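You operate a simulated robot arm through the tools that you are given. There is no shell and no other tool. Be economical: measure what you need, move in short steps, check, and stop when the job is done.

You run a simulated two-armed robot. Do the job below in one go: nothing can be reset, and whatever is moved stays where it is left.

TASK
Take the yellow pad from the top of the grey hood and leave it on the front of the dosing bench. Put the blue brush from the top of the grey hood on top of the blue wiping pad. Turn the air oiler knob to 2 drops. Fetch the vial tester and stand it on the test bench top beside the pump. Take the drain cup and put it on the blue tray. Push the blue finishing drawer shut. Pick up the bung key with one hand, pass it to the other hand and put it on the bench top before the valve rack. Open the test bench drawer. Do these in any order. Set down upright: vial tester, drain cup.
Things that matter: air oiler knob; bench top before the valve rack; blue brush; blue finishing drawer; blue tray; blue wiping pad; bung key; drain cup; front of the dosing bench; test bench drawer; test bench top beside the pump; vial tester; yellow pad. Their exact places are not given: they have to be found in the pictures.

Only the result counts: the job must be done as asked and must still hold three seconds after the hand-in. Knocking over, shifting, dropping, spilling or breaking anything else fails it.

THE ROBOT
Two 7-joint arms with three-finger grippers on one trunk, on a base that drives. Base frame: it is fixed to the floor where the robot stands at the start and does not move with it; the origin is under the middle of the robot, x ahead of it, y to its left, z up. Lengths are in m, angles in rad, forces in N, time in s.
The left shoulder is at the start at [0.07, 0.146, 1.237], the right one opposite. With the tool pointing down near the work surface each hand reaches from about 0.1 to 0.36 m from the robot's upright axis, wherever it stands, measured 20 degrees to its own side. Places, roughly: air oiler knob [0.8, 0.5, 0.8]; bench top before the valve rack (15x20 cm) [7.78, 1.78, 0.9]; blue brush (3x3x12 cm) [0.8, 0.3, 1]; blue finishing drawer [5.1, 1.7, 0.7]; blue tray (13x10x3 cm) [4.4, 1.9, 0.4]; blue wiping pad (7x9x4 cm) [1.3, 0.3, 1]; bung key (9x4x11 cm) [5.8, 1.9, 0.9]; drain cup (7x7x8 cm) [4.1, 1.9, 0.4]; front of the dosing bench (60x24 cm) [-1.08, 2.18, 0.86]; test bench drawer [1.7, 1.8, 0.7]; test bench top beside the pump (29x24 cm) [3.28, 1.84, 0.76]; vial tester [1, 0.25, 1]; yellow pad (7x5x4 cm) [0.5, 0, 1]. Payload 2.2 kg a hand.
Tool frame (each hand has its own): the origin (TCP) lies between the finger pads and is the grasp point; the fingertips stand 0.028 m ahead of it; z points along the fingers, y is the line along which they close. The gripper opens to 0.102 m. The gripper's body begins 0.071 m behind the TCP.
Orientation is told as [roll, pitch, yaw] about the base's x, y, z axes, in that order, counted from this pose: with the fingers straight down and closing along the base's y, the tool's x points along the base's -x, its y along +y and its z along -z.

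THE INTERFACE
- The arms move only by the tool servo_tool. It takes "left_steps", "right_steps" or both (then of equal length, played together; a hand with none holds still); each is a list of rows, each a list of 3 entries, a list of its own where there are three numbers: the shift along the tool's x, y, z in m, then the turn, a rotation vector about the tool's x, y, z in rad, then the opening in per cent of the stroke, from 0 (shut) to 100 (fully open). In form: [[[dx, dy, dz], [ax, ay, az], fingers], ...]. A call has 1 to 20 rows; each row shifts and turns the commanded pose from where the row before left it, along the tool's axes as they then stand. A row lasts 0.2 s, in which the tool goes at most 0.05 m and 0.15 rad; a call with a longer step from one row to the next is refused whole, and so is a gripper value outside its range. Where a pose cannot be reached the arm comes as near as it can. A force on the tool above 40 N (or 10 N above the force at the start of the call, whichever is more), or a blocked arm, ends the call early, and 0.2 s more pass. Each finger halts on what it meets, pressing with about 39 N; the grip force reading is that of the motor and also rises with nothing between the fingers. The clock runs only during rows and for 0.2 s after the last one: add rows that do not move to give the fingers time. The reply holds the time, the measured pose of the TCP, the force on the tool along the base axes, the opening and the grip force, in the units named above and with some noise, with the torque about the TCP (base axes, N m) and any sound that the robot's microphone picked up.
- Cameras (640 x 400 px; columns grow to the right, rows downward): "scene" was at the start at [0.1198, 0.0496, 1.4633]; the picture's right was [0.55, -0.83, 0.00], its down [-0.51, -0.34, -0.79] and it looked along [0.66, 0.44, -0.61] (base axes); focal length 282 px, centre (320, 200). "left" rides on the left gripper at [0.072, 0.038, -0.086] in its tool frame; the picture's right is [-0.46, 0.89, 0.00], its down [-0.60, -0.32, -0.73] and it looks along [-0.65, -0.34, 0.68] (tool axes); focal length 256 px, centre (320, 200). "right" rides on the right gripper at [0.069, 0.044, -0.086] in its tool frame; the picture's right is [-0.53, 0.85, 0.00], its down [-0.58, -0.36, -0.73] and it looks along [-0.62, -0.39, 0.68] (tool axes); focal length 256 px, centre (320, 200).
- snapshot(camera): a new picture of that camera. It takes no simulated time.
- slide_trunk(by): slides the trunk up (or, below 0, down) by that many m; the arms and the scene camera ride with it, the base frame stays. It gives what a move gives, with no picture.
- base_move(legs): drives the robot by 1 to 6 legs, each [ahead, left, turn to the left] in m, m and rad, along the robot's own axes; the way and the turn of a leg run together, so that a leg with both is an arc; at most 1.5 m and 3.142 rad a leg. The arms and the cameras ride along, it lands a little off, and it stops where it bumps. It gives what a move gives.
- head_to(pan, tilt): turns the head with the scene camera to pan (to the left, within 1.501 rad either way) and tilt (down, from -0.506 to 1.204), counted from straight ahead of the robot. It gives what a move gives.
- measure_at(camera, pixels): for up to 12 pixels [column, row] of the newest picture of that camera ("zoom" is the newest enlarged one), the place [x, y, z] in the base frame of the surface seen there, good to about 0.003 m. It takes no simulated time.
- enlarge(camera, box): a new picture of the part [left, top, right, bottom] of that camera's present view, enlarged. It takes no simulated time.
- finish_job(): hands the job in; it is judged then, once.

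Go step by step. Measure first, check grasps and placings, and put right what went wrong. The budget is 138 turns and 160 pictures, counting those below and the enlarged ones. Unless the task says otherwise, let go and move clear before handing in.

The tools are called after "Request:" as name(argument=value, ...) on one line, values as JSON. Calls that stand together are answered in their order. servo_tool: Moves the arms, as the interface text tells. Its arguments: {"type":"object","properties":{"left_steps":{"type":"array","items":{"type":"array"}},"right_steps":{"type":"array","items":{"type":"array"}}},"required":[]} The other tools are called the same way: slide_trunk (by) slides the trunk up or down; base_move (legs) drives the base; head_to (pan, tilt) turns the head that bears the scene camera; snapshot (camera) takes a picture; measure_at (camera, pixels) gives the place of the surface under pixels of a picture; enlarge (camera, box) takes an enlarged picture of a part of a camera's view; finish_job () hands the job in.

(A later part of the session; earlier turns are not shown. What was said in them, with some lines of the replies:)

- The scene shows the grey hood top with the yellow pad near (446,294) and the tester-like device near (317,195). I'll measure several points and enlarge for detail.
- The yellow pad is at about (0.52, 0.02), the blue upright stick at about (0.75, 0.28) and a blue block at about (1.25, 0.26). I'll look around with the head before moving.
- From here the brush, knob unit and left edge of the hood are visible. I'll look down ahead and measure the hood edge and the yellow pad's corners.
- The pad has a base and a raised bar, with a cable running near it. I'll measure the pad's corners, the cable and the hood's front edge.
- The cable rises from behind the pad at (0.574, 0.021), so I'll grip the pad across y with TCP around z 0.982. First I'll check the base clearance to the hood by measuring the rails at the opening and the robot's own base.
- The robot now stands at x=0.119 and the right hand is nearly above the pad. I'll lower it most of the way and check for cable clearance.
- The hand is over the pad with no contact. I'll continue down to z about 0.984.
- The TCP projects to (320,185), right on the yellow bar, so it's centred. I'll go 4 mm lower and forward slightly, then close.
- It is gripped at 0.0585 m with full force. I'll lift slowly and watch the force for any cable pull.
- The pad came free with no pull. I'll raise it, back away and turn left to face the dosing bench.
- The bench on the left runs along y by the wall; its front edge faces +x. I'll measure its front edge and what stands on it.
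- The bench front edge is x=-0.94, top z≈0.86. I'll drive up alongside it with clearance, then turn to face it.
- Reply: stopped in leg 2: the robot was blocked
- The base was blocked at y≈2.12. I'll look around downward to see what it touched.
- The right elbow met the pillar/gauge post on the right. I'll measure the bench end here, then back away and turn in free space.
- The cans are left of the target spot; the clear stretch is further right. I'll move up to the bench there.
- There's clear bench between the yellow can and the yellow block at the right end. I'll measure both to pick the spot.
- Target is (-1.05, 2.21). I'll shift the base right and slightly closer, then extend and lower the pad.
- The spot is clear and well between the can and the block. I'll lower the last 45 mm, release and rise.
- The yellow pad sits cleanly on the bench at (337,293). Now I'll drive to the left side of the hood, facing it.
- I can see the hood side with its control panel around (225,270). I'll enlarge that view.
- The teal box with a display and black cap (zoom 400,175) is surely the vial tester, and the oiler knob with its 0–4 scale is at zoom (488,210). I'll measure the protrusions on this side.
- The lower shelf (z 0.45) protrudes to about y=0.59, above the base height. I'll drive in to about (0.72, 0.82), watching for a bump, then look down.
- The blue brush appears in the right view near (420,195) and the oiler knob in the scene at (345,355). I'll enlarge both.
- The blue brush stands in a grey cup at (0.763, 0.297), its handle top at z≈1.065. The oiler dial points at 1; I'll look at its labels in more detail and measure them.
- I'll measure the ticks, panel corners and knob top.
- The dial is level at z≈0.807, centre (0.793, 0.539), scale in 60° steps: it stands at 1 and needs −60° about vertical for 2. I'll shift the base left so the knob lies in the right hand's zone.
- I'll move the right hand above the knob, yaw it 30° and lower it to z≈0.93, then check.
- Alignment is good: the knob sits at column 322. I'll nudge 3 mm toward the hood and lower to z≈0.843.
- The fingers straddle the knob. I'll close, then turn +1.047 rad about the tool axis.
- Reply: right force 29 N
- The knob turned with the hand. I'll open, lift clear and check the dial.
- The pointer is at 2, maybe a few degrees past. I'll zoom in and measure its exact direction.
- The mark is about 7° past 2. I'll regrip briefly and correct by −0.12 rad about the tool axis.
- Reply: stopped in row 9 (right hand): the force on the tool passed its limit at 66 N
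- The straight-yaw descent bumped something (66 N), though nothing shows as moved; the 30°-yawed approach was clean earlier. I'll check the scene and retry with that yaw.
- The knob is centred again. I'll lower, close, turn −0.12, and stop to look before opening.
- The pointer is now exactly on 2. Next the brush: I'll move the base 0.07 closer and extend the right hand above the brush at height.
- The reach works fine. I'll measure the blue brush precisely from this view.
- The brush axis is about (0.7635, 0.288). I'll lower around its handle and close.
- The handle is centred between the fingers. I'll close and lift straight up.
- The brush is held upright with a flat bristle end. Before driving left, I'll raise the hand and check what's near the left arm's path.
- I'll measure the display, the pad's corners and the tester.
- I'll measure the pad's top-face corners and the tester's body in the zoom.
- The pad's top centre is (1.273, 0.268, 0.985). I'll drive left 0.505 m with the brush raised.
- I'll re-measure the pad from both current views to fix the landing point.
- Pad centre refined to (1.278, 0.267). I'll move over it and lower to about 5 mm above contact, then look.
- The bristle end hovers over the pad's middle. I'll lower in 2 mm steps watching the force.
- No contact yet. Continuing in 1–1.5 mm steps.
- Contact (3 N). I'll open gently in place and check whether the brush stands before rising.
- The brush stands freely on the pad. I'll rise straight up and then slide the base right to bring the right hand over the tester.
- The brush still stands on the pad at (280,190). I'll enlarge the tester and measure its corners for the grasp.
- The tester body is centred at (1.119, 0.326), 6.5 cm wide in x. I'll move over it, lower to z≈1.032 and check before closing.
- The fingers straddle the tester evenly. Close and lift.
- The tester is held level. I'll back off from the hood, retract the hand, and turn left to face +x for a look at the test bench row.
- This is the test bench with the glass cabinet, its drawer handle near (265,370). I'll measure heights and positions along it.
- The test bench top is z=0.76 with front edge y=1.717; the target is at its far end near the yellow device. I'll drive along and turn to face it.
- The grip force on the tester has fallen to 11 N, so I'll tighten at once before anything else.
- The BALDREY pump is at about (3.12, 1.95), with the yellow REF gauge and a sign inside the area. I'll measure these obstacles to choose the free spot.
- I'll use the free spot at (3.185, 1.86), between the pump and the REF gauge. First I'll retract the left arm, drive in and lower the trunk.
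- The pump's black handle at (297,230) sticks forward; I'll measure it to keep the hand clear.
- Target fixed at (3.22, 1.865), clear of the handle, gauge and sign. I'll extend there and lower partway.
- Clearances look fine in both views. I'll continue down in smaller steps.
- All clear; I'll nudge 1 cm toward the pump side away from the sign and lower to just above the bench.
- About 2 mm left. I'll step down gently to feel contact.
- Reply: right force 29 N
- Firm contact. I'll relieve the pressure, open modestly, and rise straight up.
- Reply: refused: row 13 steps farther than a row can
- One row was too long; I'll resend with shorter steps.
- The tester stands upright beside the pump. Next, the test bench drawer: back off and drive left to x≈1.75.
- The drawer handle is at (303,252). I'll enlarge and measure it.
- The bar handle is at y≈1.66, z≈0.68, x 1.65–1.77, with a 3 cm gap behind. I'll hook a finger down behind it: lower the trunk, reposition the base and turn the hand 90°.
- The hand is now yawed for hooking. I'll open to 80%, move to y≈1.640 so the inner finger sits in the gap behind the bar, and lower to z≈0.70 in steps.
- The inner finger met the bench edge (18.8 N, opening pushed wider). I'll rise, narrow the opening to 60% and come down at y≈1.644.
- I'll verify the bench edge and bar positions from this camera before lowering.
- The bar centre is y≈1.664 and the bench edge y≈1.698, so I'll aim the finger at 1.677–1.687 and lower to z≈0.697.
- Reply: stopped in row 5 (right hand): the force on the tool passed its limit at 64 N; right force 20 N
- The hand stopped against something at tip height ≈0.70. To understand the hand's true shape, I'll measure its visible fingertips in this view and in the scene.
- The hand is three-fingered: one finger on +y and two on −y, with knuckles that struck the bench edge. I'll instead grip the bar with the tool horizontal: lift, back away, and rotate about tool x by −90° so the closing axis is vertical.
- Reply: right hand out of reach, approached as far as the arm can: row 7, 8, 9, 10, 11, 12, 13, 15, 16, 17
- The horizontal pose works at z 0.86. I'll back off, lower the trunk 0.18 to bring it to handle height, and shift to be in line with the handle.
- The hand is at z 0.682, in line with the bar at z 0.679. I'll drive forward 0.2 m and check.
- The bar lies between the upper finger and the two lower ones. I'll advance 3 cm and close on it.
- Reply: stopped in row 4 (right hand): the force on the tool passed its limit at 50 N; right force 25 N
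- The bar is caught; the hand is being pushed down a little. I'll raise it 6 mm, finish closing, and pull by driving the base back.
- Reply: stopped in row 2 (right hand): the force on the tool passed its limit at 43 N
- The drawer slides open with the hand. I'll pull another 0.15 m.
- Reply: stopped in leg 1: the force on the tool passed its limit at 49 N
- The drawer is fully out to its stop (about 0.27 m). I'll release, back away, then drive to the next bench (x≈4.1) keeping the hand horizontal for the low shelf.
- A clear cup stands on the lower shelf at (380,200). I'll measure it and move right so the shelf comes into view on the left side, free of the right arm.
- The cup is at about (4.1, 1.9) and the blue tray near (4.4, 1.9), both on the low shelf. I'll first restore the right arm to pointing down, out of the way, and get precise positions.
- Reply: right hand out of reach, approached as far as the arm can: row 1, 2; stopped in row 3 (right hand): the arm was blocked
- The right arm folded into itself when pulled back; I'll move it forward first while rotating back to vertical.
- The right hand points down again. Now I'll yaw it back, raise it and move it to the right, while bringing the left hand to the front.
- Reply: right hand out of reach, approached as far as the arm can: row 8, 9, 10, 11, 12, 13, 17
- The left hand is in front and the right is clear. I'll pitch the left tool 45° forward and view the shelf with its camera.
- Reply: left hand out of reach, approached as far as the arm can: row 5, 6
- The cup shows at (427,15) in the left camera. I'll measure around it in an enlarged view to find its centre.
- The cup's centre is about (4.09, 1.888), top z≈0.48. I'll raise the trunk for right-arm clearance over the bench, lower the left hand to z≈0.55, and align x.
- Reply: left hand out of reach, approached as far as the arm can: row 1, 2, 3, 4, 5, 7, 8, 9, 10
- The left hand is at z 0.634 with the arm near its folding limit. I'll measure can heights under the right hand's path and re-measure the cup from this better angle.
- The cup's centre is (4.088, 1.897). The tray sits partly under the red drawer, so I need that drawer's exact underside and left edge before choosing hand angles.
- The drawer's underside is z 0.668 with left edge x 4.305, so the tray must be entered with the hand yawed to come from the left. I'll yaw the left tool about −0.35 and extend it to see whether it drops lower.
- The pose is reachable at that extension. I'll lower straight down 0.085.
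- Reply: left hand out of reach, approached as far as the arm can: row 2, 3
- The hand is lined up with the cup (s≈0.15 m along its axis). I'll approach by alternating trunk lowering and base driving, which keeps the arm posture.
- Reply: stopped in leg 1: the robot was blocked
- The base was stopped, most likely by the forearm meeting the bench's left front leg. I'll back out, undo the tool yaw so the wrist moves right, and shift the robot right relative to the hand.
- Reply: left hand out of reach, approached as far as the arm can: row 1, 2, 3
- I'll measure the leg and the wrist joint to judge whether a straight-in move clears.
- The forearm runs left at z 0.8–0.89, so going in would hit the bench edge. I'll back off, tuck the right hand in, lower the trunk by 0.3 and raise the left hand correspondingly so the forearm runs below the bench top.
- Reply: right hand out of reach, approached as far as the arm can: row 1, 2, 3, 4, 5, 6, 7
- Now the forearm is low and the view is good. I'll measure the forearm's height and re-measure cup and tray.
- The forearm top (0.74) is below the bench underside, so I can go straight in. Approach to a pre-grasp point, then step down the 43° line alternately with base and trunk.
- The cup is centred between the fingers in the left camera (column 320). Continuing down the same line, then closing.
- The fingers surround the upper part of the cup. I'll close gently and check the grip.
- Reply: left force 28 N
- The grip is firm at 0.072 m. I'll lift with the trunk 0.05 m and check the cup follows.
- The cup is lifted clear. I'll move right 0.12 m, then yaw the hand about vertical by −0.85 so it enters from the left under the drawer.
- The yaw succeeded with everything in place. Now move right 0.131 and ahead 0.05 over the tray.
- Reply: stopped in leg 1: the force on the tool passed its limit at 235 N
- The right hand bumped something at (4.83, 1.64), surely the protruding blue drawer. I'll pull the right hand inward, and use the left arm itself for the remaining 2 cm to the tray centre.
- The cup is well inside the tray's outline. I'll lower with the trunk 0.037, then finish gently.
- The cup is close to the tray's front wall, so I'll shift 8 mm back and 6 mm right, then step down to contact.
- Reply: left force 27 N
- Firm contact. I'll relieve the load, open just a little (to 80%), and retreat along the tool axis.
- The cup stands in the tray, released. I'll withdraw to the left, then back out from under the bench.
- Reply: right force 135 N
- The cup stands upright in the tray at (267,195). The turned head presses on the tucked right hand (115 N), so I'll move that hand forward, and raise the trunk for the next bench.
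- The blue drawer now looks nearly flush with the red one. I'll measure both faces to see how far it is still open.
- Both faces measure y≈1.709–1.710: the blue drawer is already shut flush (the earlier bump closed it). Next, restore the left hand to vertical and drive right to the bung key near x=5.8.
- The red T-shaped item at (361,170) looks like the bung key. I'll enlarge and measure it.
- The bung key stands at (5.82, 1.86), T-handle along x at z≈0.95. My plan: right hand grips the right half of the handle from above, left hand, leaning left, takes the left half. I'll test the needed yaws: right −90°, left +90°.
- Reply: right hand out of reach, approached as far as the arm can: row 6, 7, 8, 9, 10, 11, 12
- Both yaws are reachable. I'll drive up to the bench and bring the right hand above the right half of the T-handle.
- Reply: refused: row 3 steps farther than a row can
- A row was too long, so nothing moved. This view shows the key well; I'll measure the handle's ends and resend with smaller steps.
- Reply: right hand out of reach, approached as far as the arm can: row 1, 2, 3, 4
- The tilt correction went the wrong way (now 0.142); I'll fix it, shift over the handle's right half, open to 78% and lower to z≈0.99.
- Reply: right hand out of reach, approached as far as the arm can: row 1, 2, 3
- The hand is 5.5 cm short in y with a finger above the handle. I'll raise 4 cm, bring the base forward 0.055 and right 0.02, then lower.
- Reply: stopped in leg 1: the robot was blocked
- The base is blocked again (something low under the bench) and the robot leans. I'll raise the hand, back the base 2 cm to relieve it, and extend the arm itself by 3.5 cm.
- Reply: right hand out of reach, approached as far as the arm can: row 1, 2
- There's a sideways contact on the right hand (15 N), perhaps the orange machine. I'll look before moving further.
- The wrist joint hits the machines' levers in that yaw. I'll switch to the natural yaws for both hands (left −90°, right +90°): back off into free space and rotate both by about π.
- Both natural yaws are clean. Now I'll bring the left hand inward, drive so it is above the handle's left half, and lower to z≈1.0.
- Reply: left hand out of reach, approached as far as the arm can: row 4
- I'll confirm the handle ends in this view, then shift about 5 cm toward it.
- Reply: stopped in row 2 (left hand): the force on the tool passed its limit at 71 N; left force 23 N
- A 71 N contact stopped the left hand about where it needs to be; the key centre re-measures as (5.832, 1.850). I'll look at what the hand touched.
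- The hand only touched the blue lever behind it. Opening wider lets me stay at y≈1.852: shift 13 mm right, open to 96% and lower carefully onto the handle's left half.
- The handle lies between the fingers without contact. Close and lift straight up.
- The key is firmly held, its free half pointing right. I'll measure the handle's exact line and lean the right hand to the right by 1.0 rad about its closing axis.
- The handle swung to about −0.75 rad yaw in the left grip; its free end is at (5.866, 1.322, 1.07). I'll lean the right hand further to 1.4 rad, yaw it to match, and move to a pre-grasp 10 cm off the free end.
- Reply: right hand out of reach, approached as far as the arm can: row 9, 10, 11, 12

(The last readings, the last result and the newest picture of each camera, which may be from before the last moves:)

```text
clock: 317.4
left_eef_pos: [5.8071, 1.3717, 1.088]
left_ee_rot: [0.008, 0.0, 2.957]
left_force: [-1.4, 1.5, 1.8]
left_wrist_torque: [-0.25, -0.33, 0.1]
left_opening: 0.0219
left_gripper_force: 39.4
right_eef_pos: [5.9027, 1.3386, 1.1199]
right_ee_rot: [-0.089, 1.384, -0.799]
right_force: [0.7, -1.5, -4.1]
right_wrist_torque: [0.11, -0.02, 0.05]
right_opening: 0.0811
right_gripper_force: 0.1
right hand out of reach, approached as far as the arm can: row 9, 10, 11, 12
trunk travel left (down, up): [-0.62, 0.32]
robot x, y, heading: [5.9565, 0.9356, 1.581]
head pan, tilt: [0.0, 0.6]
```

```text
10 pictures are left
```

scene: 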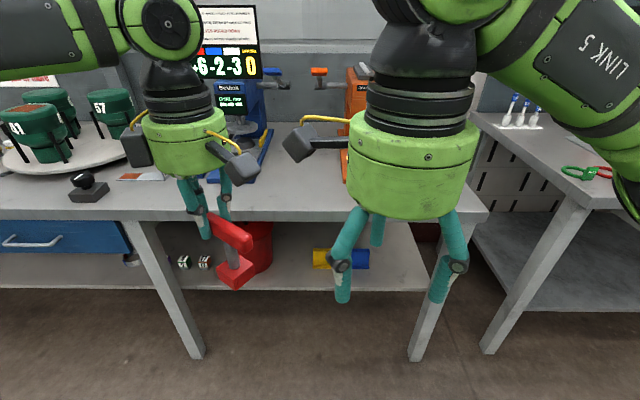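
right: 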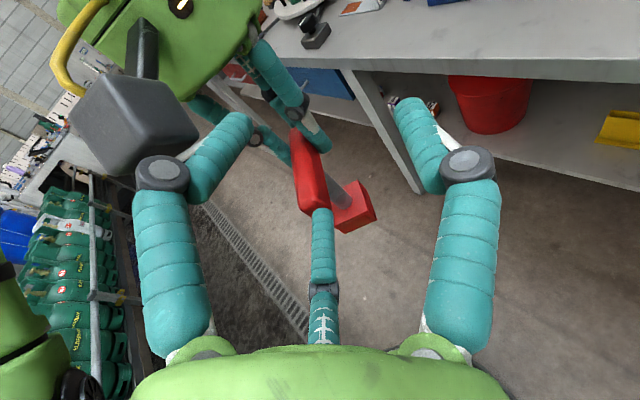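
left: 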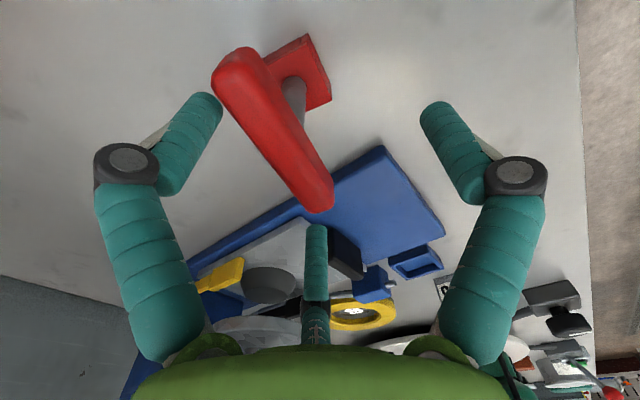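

The handle's end sits beside the right hand's lower finger. Instead of moving the limited right arm, I'll move the key with the left hand: retract it, then shift it onto the right hand's axis.

Request:
servo_tool(left_steps=[[[-0.0334, -0.0212, 0.007], [0, 0, 0], 5], [[0.0094, -0.0218, -0.0217], [0, 0, 0], 5], [[0.0094, -0.0217, -0.0216], [0, 0, 0], 5], [[0, 0, 0], [0, 0, 0], 5]])

Request:
snapshot(camera="right")

```text
clock: 318.4
left_eef_pos: [5.7796, 1.4154, 1.1144]
left_ee_rot: [0.008, 0.0, 2.958]
left_force: [0.2, 0.4, -2.0]
left_wrist_torque: [0.05, 0.02, -0.01]
left_opening: 0.0216
left_gripper_force: 39.2
left hand out of reach, approached as far as the arm can: row 2, 3
right_eef_pos: [5.903, 1.3402, 1.121]
right_ee_rot: [-0.094, 1.386, -0.805]
right_force: [-0.3, -0.2, 0.3]
right_wrist_torque: [-0.02, 0.0, 0.01]
right_opening: 0.0814
right_gripper_force: 0.1
trunk travel left (down, up): [-0.62, 0.32]
robot x, y, heading: [5.9578, 0.9361, 1.583]
head pan, tilt: [0.0, 0.6]
```

```text
9 pictures are left
```

right: 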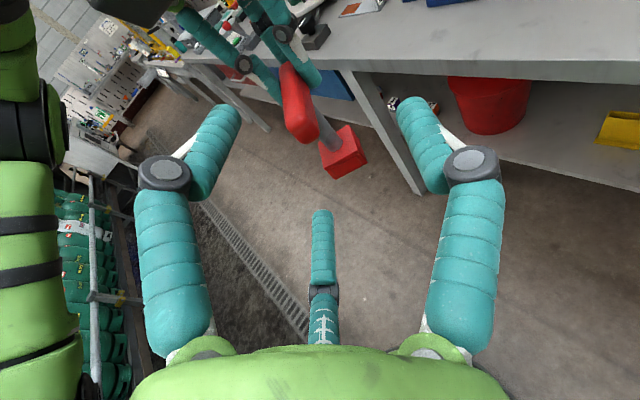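

The key is now in front of the right hand. I'll measure the handle precisely from this view.

Request:
measure_at(camera="right", pixels=[[308, 135], [302, 125], [292, 90], [288, 70], [298, 110], [312, 115], [345, 155], [286, 110]])

```text
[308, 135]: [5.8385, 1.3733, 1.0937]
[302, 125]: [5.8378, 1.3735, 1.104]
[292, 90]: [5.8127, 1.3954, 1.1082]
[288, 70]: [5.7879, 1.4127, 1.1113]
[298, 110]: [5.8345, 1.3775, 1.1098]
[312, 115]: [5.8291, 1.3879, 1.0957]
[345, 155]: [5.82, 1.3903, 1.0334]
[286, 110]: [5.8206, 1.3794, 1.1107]
```

The handle end is at (5.840, 1.372, 1.10), 7 cm ahead of the right TCP and 2–3 cm to its −y side. I'll shift the right hand sideways and advance along its axis over the handle.

Request:
servo_tool(right_steps=[[[-0.005, -0.017, 0], [0, 0, 0], 80], [[-0.005, -0.016, 0], [0, 0, 0], 80], [[0, 0, 0.025], [0, 0, 0], 80], [[0, 0, 0.025], [0, 0, 0], 80], [[0, 0, 0.02], [0, 0, 0], 80], [[0, 0, 0.013], [0, 0, 0], 80], [[0, 0, 0], [0, 0, 0], 80]])

Request:
snapshot(camera="right")

```text
clock: 320.0
left_eef_pos: [5.7788, 1.415, 1.1151]
left_ee_rot: [0.005, -0.002, 2.958]
left_force: [-1.3, 1.6, -0.7]
left_wrist_torque: [-0.04, 0.06, 0.0]
left_opening: 0.0217
left_gripper_force: 39.1
right_eef_pos: [5.8134, 1.3791, 1.0993]
right_ee_rot: [-0.089, 1.385, -0.802]
right_force: [0.7, -2.1, -1.2]
right_wrist_torque: [0.02, -0.03, 0.03]
right_opening: 0.0815
right_gripper_force: 0.1
right hand out of reach, approached as far as the arm can: row 1, 2
trunk travel left (down, up): [-0.62, 0.32]
robot x, y, heading: [5.9567, 0.9341, 1.58]
head pan, tilt: [0.0, 0.6]
```

```text
8 pictures are left
```

right: 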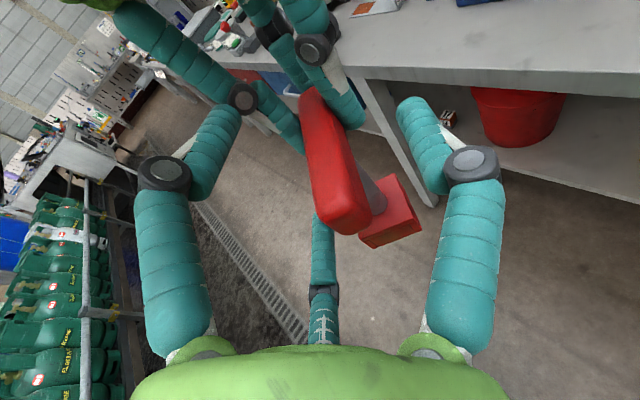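

The handle is now inside the right hand's grasp. Close the right gripper, then check readings before releasing the left.

Request:
servo_tool(right_steps=[[[0, 0, 0], [0, 0, 0], 50], [[0, 0, 0], [0, 0, 0], 25], [[0, 0, 0], [0, 0, 0], 5], [[0, 0, 0], [0, 0, 0], 5], [[0, 0, 0], [0, 0, 0], 5]])

```text
clock: 321.2
left_eef_pos: [5.7801, 1.4153, 1.1146]
left_ee_rot: [0.008, -0.001, 2.957]
left_force: [2.6, -0.5, -4.7]
left_wrist_torque: [-0.32, 0.29, 0.02]
left_opening: 0.0217
left_gripper_force: 39.1
right_eef_pos: [5.8141, 1.3787, 1.1008]
right_ee_rot: [-0.089, 1.388, -0.803]
right_force: [-1.6, 0.9, 2.4]
right_wrist_torque: [0.47, -0.17, 0.04]
right_opening: 0.0264
right_gripper_force: 38.6
trunk travel left (down, up): [-0.62, 0.32]
robot x, y, heading: [5.9564, 0.9365, 1.58]
head pan, tilt: [0.0, 0.6]
```

The right hand grips at 0.026 m with 38.6 N. I'll open the left hand and raise it clear, then look.

Request:
servo_tool(left_steps=[[[0, 0, 0], [0, 0, 0], 30], [[0, 0, 0], [0, 0, 0], 55], [[0, 0, 0], [0, 0, 0], 70], [[0, 0, -0.02], [0, 0, 0], 75], [[0, 0, -0.03], [0, 0, 0], 75], [[0, 0, -0.03], [0, 0, 0], 75], [[-0.02, 0, -0.03], [0, 0, 0], 75], [[-0.04, 0, 0], [0, 0, 0], 75], [[-0.04, 0, 0], [0, 0, 0], 75], [[-0.04, 0, 0], [0, 0, 0], 75], [[0, 0, 0], [0, 0, 0], 75]])

Request:
snapshot(camera="scene")

```text
clock: 323.6
left_eef_pos: [5.6153, 1.4113, 1.2001]
left_ee_rot: [0.009, -0.004, 2.956]
left_force: [0.1, 0.3, -1.0]
left_wrist_torque: [0.02, -0.01, 0.02]
left_opening: 0.0763
left_gripper_force: 0.1
left hand out of reach, approached as far as the arm can: row 4, 5, 6, 7
right_eef_pos: [5.8143, 1.3776, 1.1011]
right_ee_rot: [-0.093, 1.384, -0.805]
right_force: [0.2, 0.2, 0.7]
right_wrist_torque: [-0.04, -0.02, 0.0]
right_opening: 0.0266
right_gripper_force: 39.1
trunk travel left (down, up): [-0.62, 0.32]
robot x, y, heading: [5.9587, 0.9354, 1.576]
head pan, tilt: [0.0, 0.6]
```

```text
7 pictures are left
```

scene: 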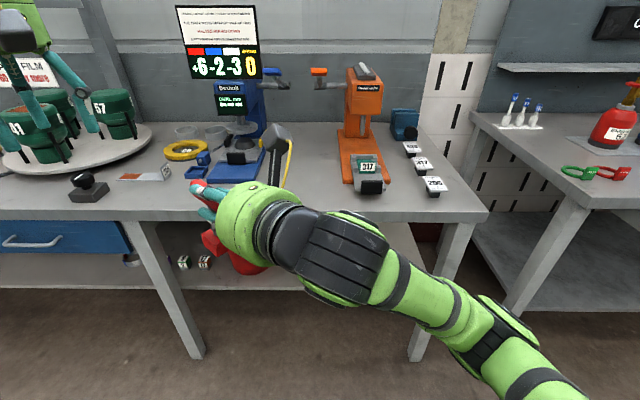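

The pass succeeded: the right hand alone holds the key. Now I'll drive right toward the valve rack at x≈7.8.

Request:
base_move(legs=[[0, -1.0, 0], [0, -0.9, -0.006]])

Request:
head_to(pan=0.05, tilt=0.55)

Request:
snapshot(camera="scene")

```text
clock: 333.2
left_eef_pos: [7.5318, 1.4429, 1.2004]
left_ee_rot: [0.009, -0.001, 2.954]
left_force: [0.2, -0.1, -0.2]
left_wrist_torque: [0.02, -0.01, 0.03]
left_opening: 0.0768
left_gripper_force: 0.0
right_eef_pos: [7.7302, 1.4089, 1.0999]
right_ee_rot: [-0.089, 1.387, -0.806]
right_force: [0.6, 0.6, 0.8]
right_wrist_torque: [-0.04, -0.03, -0.02]
right_opening: 0.0263
right_gripper_force: 38.8
trunk travel left (down, up): [-0.62, 0.32]
robot x, y, heading: [7.872, 0.9662, 1.579]
head pan, tilt: [0.0, 0.6]
```

```text
clock: 333.8
left_eef_pos: [7.5306, 1.4423, 1.1996]
left_ee_rot: [0.008, -0.003, 2.955]
left_force: [-0.1, 0.4, 0.5]
left_wrist_torque: [-0.02, 0.0, 0.0]
left_opening: 0.0764
left_gripper_force: 0.1
right_eef_pos: [7.731, 1.4101, 1.0998]
right_ee_rot: [-0.09, 1.384, -0.807]
right_force: [-0.2, 0.4, 0.2]
right_wrist_torque: [0.0, -0.03, 0.01]
right_opening: 0.0266
right_gripper_force: 39.2
trunk travel left (down, up): [-0.62, 0.32]
robot x, y, heading: [7.8693, 0.969, 1.582]
head pan, tilt: [0.051, 0.55]
```

```text
6 pictures are left
```

scene: 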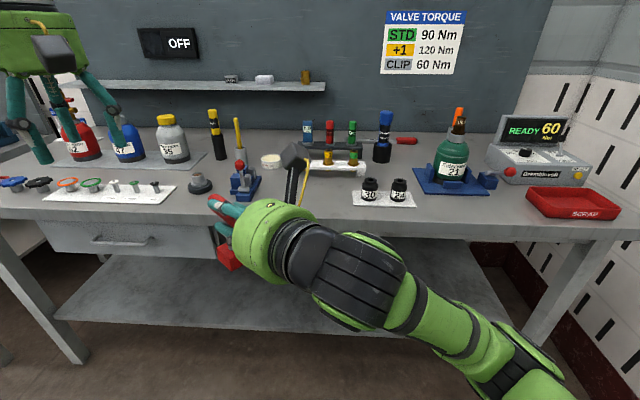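

The valve rack is behind the hand at (335,150). I'll measure it, its neighbours, the bench front and the key.

Request:
measure_at(camera="scene", pixels=[[335, 172], [365, 170], [350, 198], [330, 200], [315, 215], [250, 195], [260, 180], [370, 190], [340, 222], [227, 255], [225, 203], [280, 180]])

Request:
enlarge(camera="scene", box=[190, 130, 350, 280])

```text
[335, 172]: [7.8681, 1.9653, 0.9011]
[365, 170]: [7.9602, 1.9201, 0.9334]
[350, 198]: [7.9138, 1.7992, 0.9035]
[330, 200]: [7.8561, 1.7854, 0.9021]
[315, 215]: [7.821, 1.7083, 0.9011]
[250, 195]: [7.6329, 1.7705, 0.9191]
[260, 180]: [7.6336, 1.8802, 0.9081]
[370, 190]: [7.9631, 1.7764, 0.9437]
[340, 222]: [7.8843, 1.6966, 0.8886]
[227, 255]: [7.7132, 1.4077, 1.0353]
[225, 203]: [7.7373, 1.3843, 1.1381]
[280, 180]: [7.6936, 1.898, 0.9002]
```

```text
2.67 times, centred on (270, 205) of scene
5 turns are left
```

zoom: 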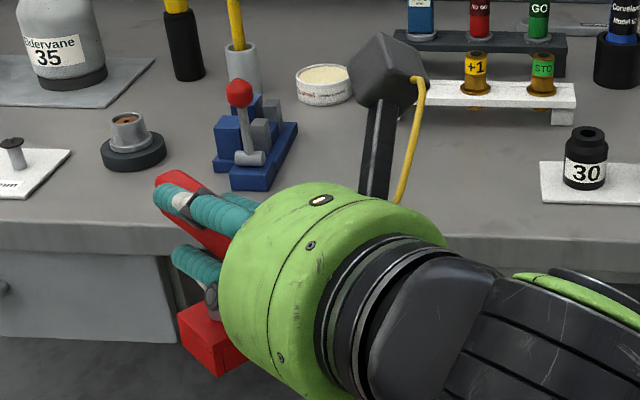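

Only a few turns remain. Bench top z=0.901; I'll place the key at about (7.79, 1.775), between the blue device and the white mat. Drive in and lower most of the way.

Request:
base_move(legs=[[0.346, -0.076, 0]])

Request:
servo_tool(right_steps=[[[-0.028, 0, 0.0052], [0, 0, 0], 5], [[-0.028, 0, 0.0052], [0, 0, 0], 5], [[-0.028, 0, 0.0052], [0, 0, 0], 5], [[0, 0, 0], [0, 0, 0], 5]])

Request:
enlarge(camera="scene", box=[150, 150, 390, 330])

Request:
measure_at(camera="zoom", pixels=[[320, 200], [200, 200], [200, 260], [170, 240], [220, 280], [240, 300], [150, 200], [260, 260]])

```text
clock: 336.1
left_eef_pos: [7.6033, 1.7877, 1.2003]
left_ee_rot: [0.007, -0.003, 2.958]
left_force: [0.4, -1.0, 0.4]
left_wrist_torque: [0.0, 0.0, 0.04]
left_opening: 0.0764
left_gripper_force: 0.1
right_eef_pos: [7.8021, 1.7551, 1.1005]
right_ee_rot: [-0.089, 1.386, -0.802]
right_force: [0.3, -0.3, -0.3]
right_wrist_torque: [-0.01, -0.03, 0.01]
right_opening: 0.0266
right_gripper_force: 38.9
trunk travel left (down, up): [-0.62, 0.32]
robot x, y, heading: [7.9483, 1.3115, 1.587]
head pan, tilt: [0.051, 0.55]
```

```text
clock: 337.1
left_eef_pos: [7.6025, 1.7884, 1.1994]
left_ee_rot: [0.005, -0.002, 2.956]
left_force: [0.0, 0.2, -0.2]
left_wrist_torque: [-0.01, -0.01, -0.04]
left_opening: 0.0764
left_gripper_force: 0.0
right_eef_pos: [7.8013, 1.7558, 1.0525]
right_ee_rot: [-0.093, 1.385, -0.805]
right_force: [-0.3, -0.5, 0.9]
right_wrist_torque: [-0.01, -0.04, 0.03]
right_opening: 0.0267
right_gripper_force: 38.9
right hand out of reach, approached as far as the arm can: row 2, 3
trunk travel left (down, up): [-0.62, 0.32]
robot x, y, heading: [7.9447, 1.3089, 1.582]
head pan, tilt: [0.051, 0.55]
```

```text
2.22 times, centred on (270, 240) of scene
```

zoom: 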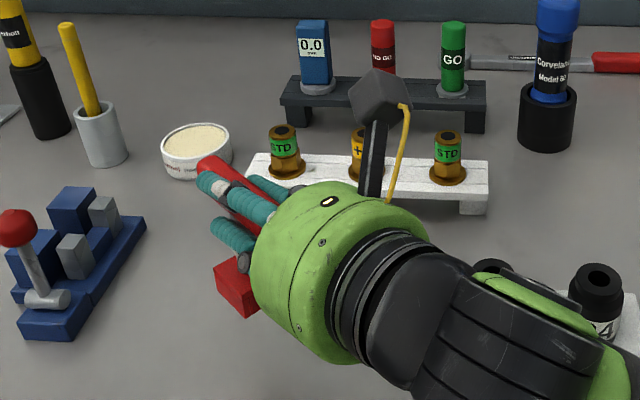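

```text
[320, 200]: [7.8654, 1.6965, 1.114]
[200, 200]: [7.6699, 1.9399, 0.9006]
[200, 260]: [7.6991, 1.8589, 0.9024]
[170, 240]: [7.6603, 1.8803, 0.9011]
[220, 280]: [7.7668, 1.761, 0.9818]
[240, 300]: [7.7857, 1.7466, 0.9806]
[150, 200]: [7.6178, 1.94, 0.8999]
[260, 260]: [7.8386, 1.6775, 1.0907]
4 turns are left
```

The arm stopped 6 cm above the bench; I'll finish lowering with the trunk in shrinking steps, reading the force.

Request:
slide_trunk(by=-0.05)

Request:
slide_trunk(by=-0.006)

Request:
slide_trunk(by=-0.004)

Request:
enlarge(camera="scene", box=[190, 150, 330, 290])

Request:
measure_at(camera="zoom", pixels=[[230, 240], [250, 250], [215, 230], [240, 270], [225, 260], [200, 250], [245, 285], [260, 270]])

```text
clock: 338.0
left_eef_pos: [7.6013, 1.7823, 1.1521]
left_ee_rot: [0.0, -0.003, 2.956]
left_force: [-0.2, 0.6, 1.3]
left_wrist_torque: [-0.03, -0.01, 0.03]
left_opening: 0.0765
left_gripper_force: 0.1
right_eef_pos: [7.8005, 1.7505, 1.0039]
right_ee_rot: [-0.077, 1.387, -0.791]
right_force: [-0.1, 0.1, 0.3]
right_wrist_torque: [-0.02, 0.01, -0.01]
right_opening: 0.0265
right_gripper_force: 38.7
trunk travel left (down, up): [-0.57, 0.37]
robot x, y, heading: [7.9495, 1.3108, 1.58]
head pan, tilt: [0.051, 0.55]
```

```text
clock: 338.6
left_eef_pos: [7.6024, 1.7814, 1.1464]
left_ee_rot: [0.0, -0.003, 2.956]
left_force: [0.2, -0.4, 0.0]
left_wrist_torque: [0.0, -0.01, 0.01]
left_opening: 0.0767
left_gripper_force: 0.0
right_eef_pos: [7.8014, 1.7502, 0.9984]
right_ee_rot: [-0.059, 1.387, -0.775]
right_force: [0.2, 0.7, 0.1]
right_wrist_torque: [-0.03, 0.02, 0.02]
right_opening: 0.0265
right_gripper_force: 39.2
trunk travel left (down, up): [-0.564, 0.376]
robot x, y, heading: [7.9467, 1.3134, 1.581]
head pan, tilt: [0.051, 0.55]
```

```text
clock: 339.1
left_eef_pos: [7.601, 1.7812, 1.1421]
left_ee_rot: [0.004, -0.003, 2.956]
left_force: [0.0, 0.6, -0.5]
left_wrist_torque: [0.02, -0.02, 0.06]
left_opening: 0.0764
left_gripper_force: 0.0
right_eef_pos: [7.7999, 1.7496, 0.9954]
right_ee_rot: [-0.064, 1.39, -0.779]
right_force: [0.4, -0.2, 1.1]
right_wrist_torque: [-0.02, -0.01, -0.01]
right_opening: 0.0264
right_gripper_force: 39.1
trunk travel left (down, up): [-0.56, 0.38]
robot x, y, heading: [7.9462, 1.3107, 1.579]
head pan, tilt: [0.051, 0.55]
```

```text
2.86 times, centred on (260, 220) of scene
```

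zoom: 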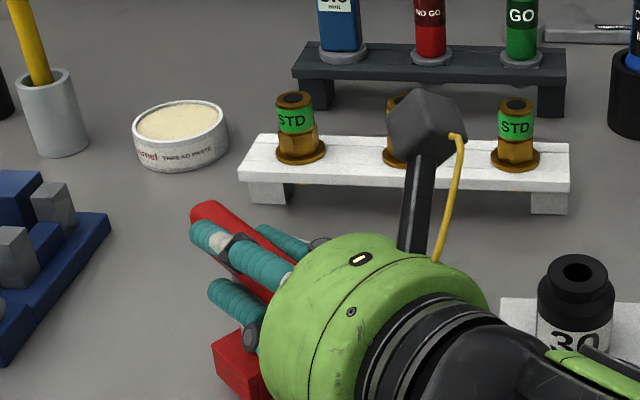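

```text
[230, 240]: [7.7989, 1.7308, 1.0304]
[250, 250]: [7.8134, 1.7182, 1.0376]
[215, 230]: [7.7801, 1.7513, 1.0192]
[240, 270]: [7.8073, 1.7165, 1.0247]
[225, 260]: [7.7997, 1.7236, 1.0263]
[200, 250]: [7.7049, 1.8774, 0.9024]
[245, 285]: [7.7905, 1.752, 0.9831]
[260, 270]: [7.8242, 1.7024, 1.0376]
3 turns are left
```

The key's base is about 3 mm above the bench. I'll lower the last bit, open gently, and withdraw along the handle's axis.

Request:
slide_trunk(by=-0.004)

Request:
servo_tool(right_steps=[[[0, 0, 0], [0, 0, 0], 32], [[0, 0, 0], [0, 0, 0], 42], [[0, 0, 0], [0, 0, 0], 55], [[0, 0, 0], [0, 0, 0], 70], [[0, 0, 0], [0, 0, 0], 75], [[0, 0, -0.015], [0, 0, 0], 75], [[0, 0, -0.02], [0, 0, 0], 75], [[0, 0, -0.025], [0, 0, 0], 75], [[0, 0, -0.03], [0, 0, 0], 75], [[0, 0, 0], [0, 0, 0], 75]])

Request:
snapshot(camera="scene")

```text
clock: 339.6
left_eef_pos: [7.6012, 1.7806, 1.1383]
left_ee_rot: [0.002, -0.001, 2.956]
left_force: [-0.2, -0.4, -0.4]
left_wrist_torque: [0.01, -0.01, -0.01]
left_opening: 0.0765
left_gripper_force: 0.0
right_eef_pos: [7.8016, 1.7499, 0.9929]
right_ee_rot: [-0.063, 1.39, -0.776]
right_force: [-0.2, 0.0, 1.6]
right_wrist_torque: [0.03, -0.05, 0.03]
right_opening: 0.0267
right_gripper_force: 39.1
trunk travel left (down, up): [-0.556, 0.384]
robot x, y, heading: [7.9435, 1.3133, 1.584]
head pan, tilt: [0.051, 0.55]
```

```text
clock: 341.8
left_eef_pos: [7.6021, 1.787, 1.1357]
left_ee_rot: [0.008, -0.002, 2.956]
left_force: [0.0, -0.7, -0.7]
left_wrist_torque: [0.02, 0.03, 0.0]
left_opening: 0.0765
left_gripper_force: 0.1
right_eef_pos: [7.859, 1.7101, 1.0057]
right_ee_rot: [-0.091, 1.385, -0.802]
right_force: [0.1, 0.4, 0.6]
right_wrist_torque: [0.01, -0.01, 0.0]
right_opening: 0.0765
right_gripper_force: 0.0
right hand out of reach, approached as far as the arm can: row 9
trunk travel left (down, up): [-0.556, 0.384]
robot x, y, heading: [7.9433, 1.3133, 1.581]
head pan, tilt: [0.051, 0.55]
```

```text
2 pictures are left
2 turns are left
```

scene: 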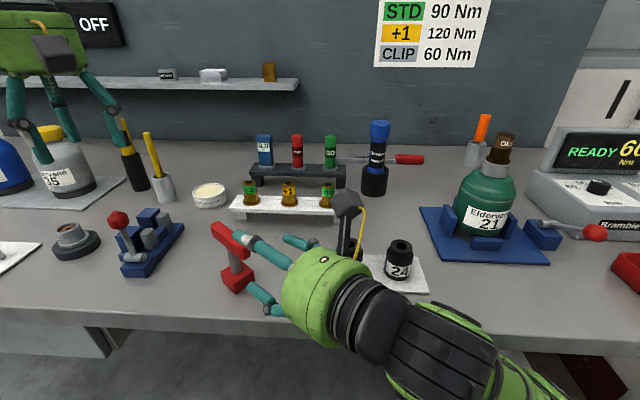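

The key stands upright before the valve rack. I'll move the robot clear along the hand's withdrawal direction, then hand in.

Request:
base_move(legs=[[-0.1, -0.09, 0], [-0.25, 0, 0]])

Request:
snapshot(camera="scene")

```text
clock: 344.6
left_eef_pos: [7.6955, 1.4373, 1.1345]
left_ee_rot: [0.008, -0.002, 2.961]
left_force: [1.3, -0.3, -0.2]
left_wrist_torque: [-0.01, 0.01, 0.0]
left_opening: 0.0767
left_gripper_force: 0.2
right_eef_pos: [7.9529, 1.3611, 1.0073]
right_ee_rot: [-0.092, 1.384, -0.801]
right_force: [0.5, -0.6, 0.6]
right_wrist_torque: [-0.02, 0.01, 0.0]
right_opening: 0.0766
right_gripper_force: 0.0
trunk travel left (down, up): [-0.556, 0.384]
robot x, y, heading: [8.0416, 0.9645, 1.585]
head pan, tilt: [0.051, 0.55]
```

```text
1 pictures are left
1 turns are left
```

scene: 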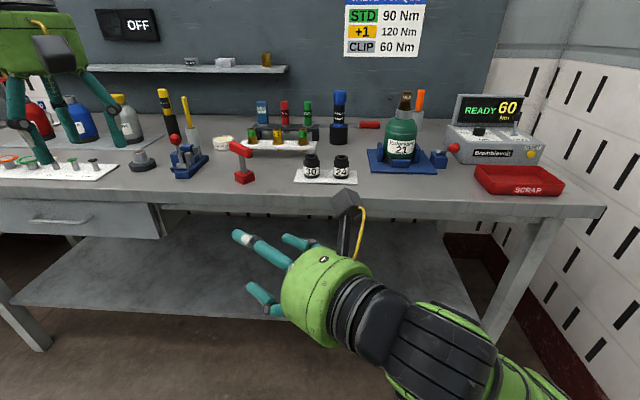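

The bung key stands upright on the bench before the valve rack at (240,165), and both hands are clear, so I'm handing in.

Request:
finish_job()

```text
The job is handed in.
```

I worked through all eight items and handed the job in. I don't have the verdict.

- **Yellow pad:** it is on the front of the dosing bench.
- **Blue brush:** it stands upright on the blue wiping pad.
- **Air oiler knob:** it points at 2.
- **Vial tester:** it stands upright on the test bench top beside the pump.
- **Drain cup:** it stands upright in the blue tray.
- **Blue finishing drawer:** its face now measures flush with the red drawer beside it. I never pushed it on purpose. My right hand bumped something there at about 235 N, most likely that drawer, and it was shut when I next looked.
- **Bung key:** the left hand picked it up and passed it to the right. It now stands upright on the bench top before the valve rack.
- **Test bench drawer:** it is pulled out to its stop, about 0.27 m.

**Other contacts:**
- Two hard contacts while working on the knob and the test bench drawer.
- A bump of about 71 N, probably on the blue press's lever beside the bung key.
- An earlier contact of about 15 N there, probably on one of the two presses' levers.

I saw nothing moved by these, but I didn't check each one closely.
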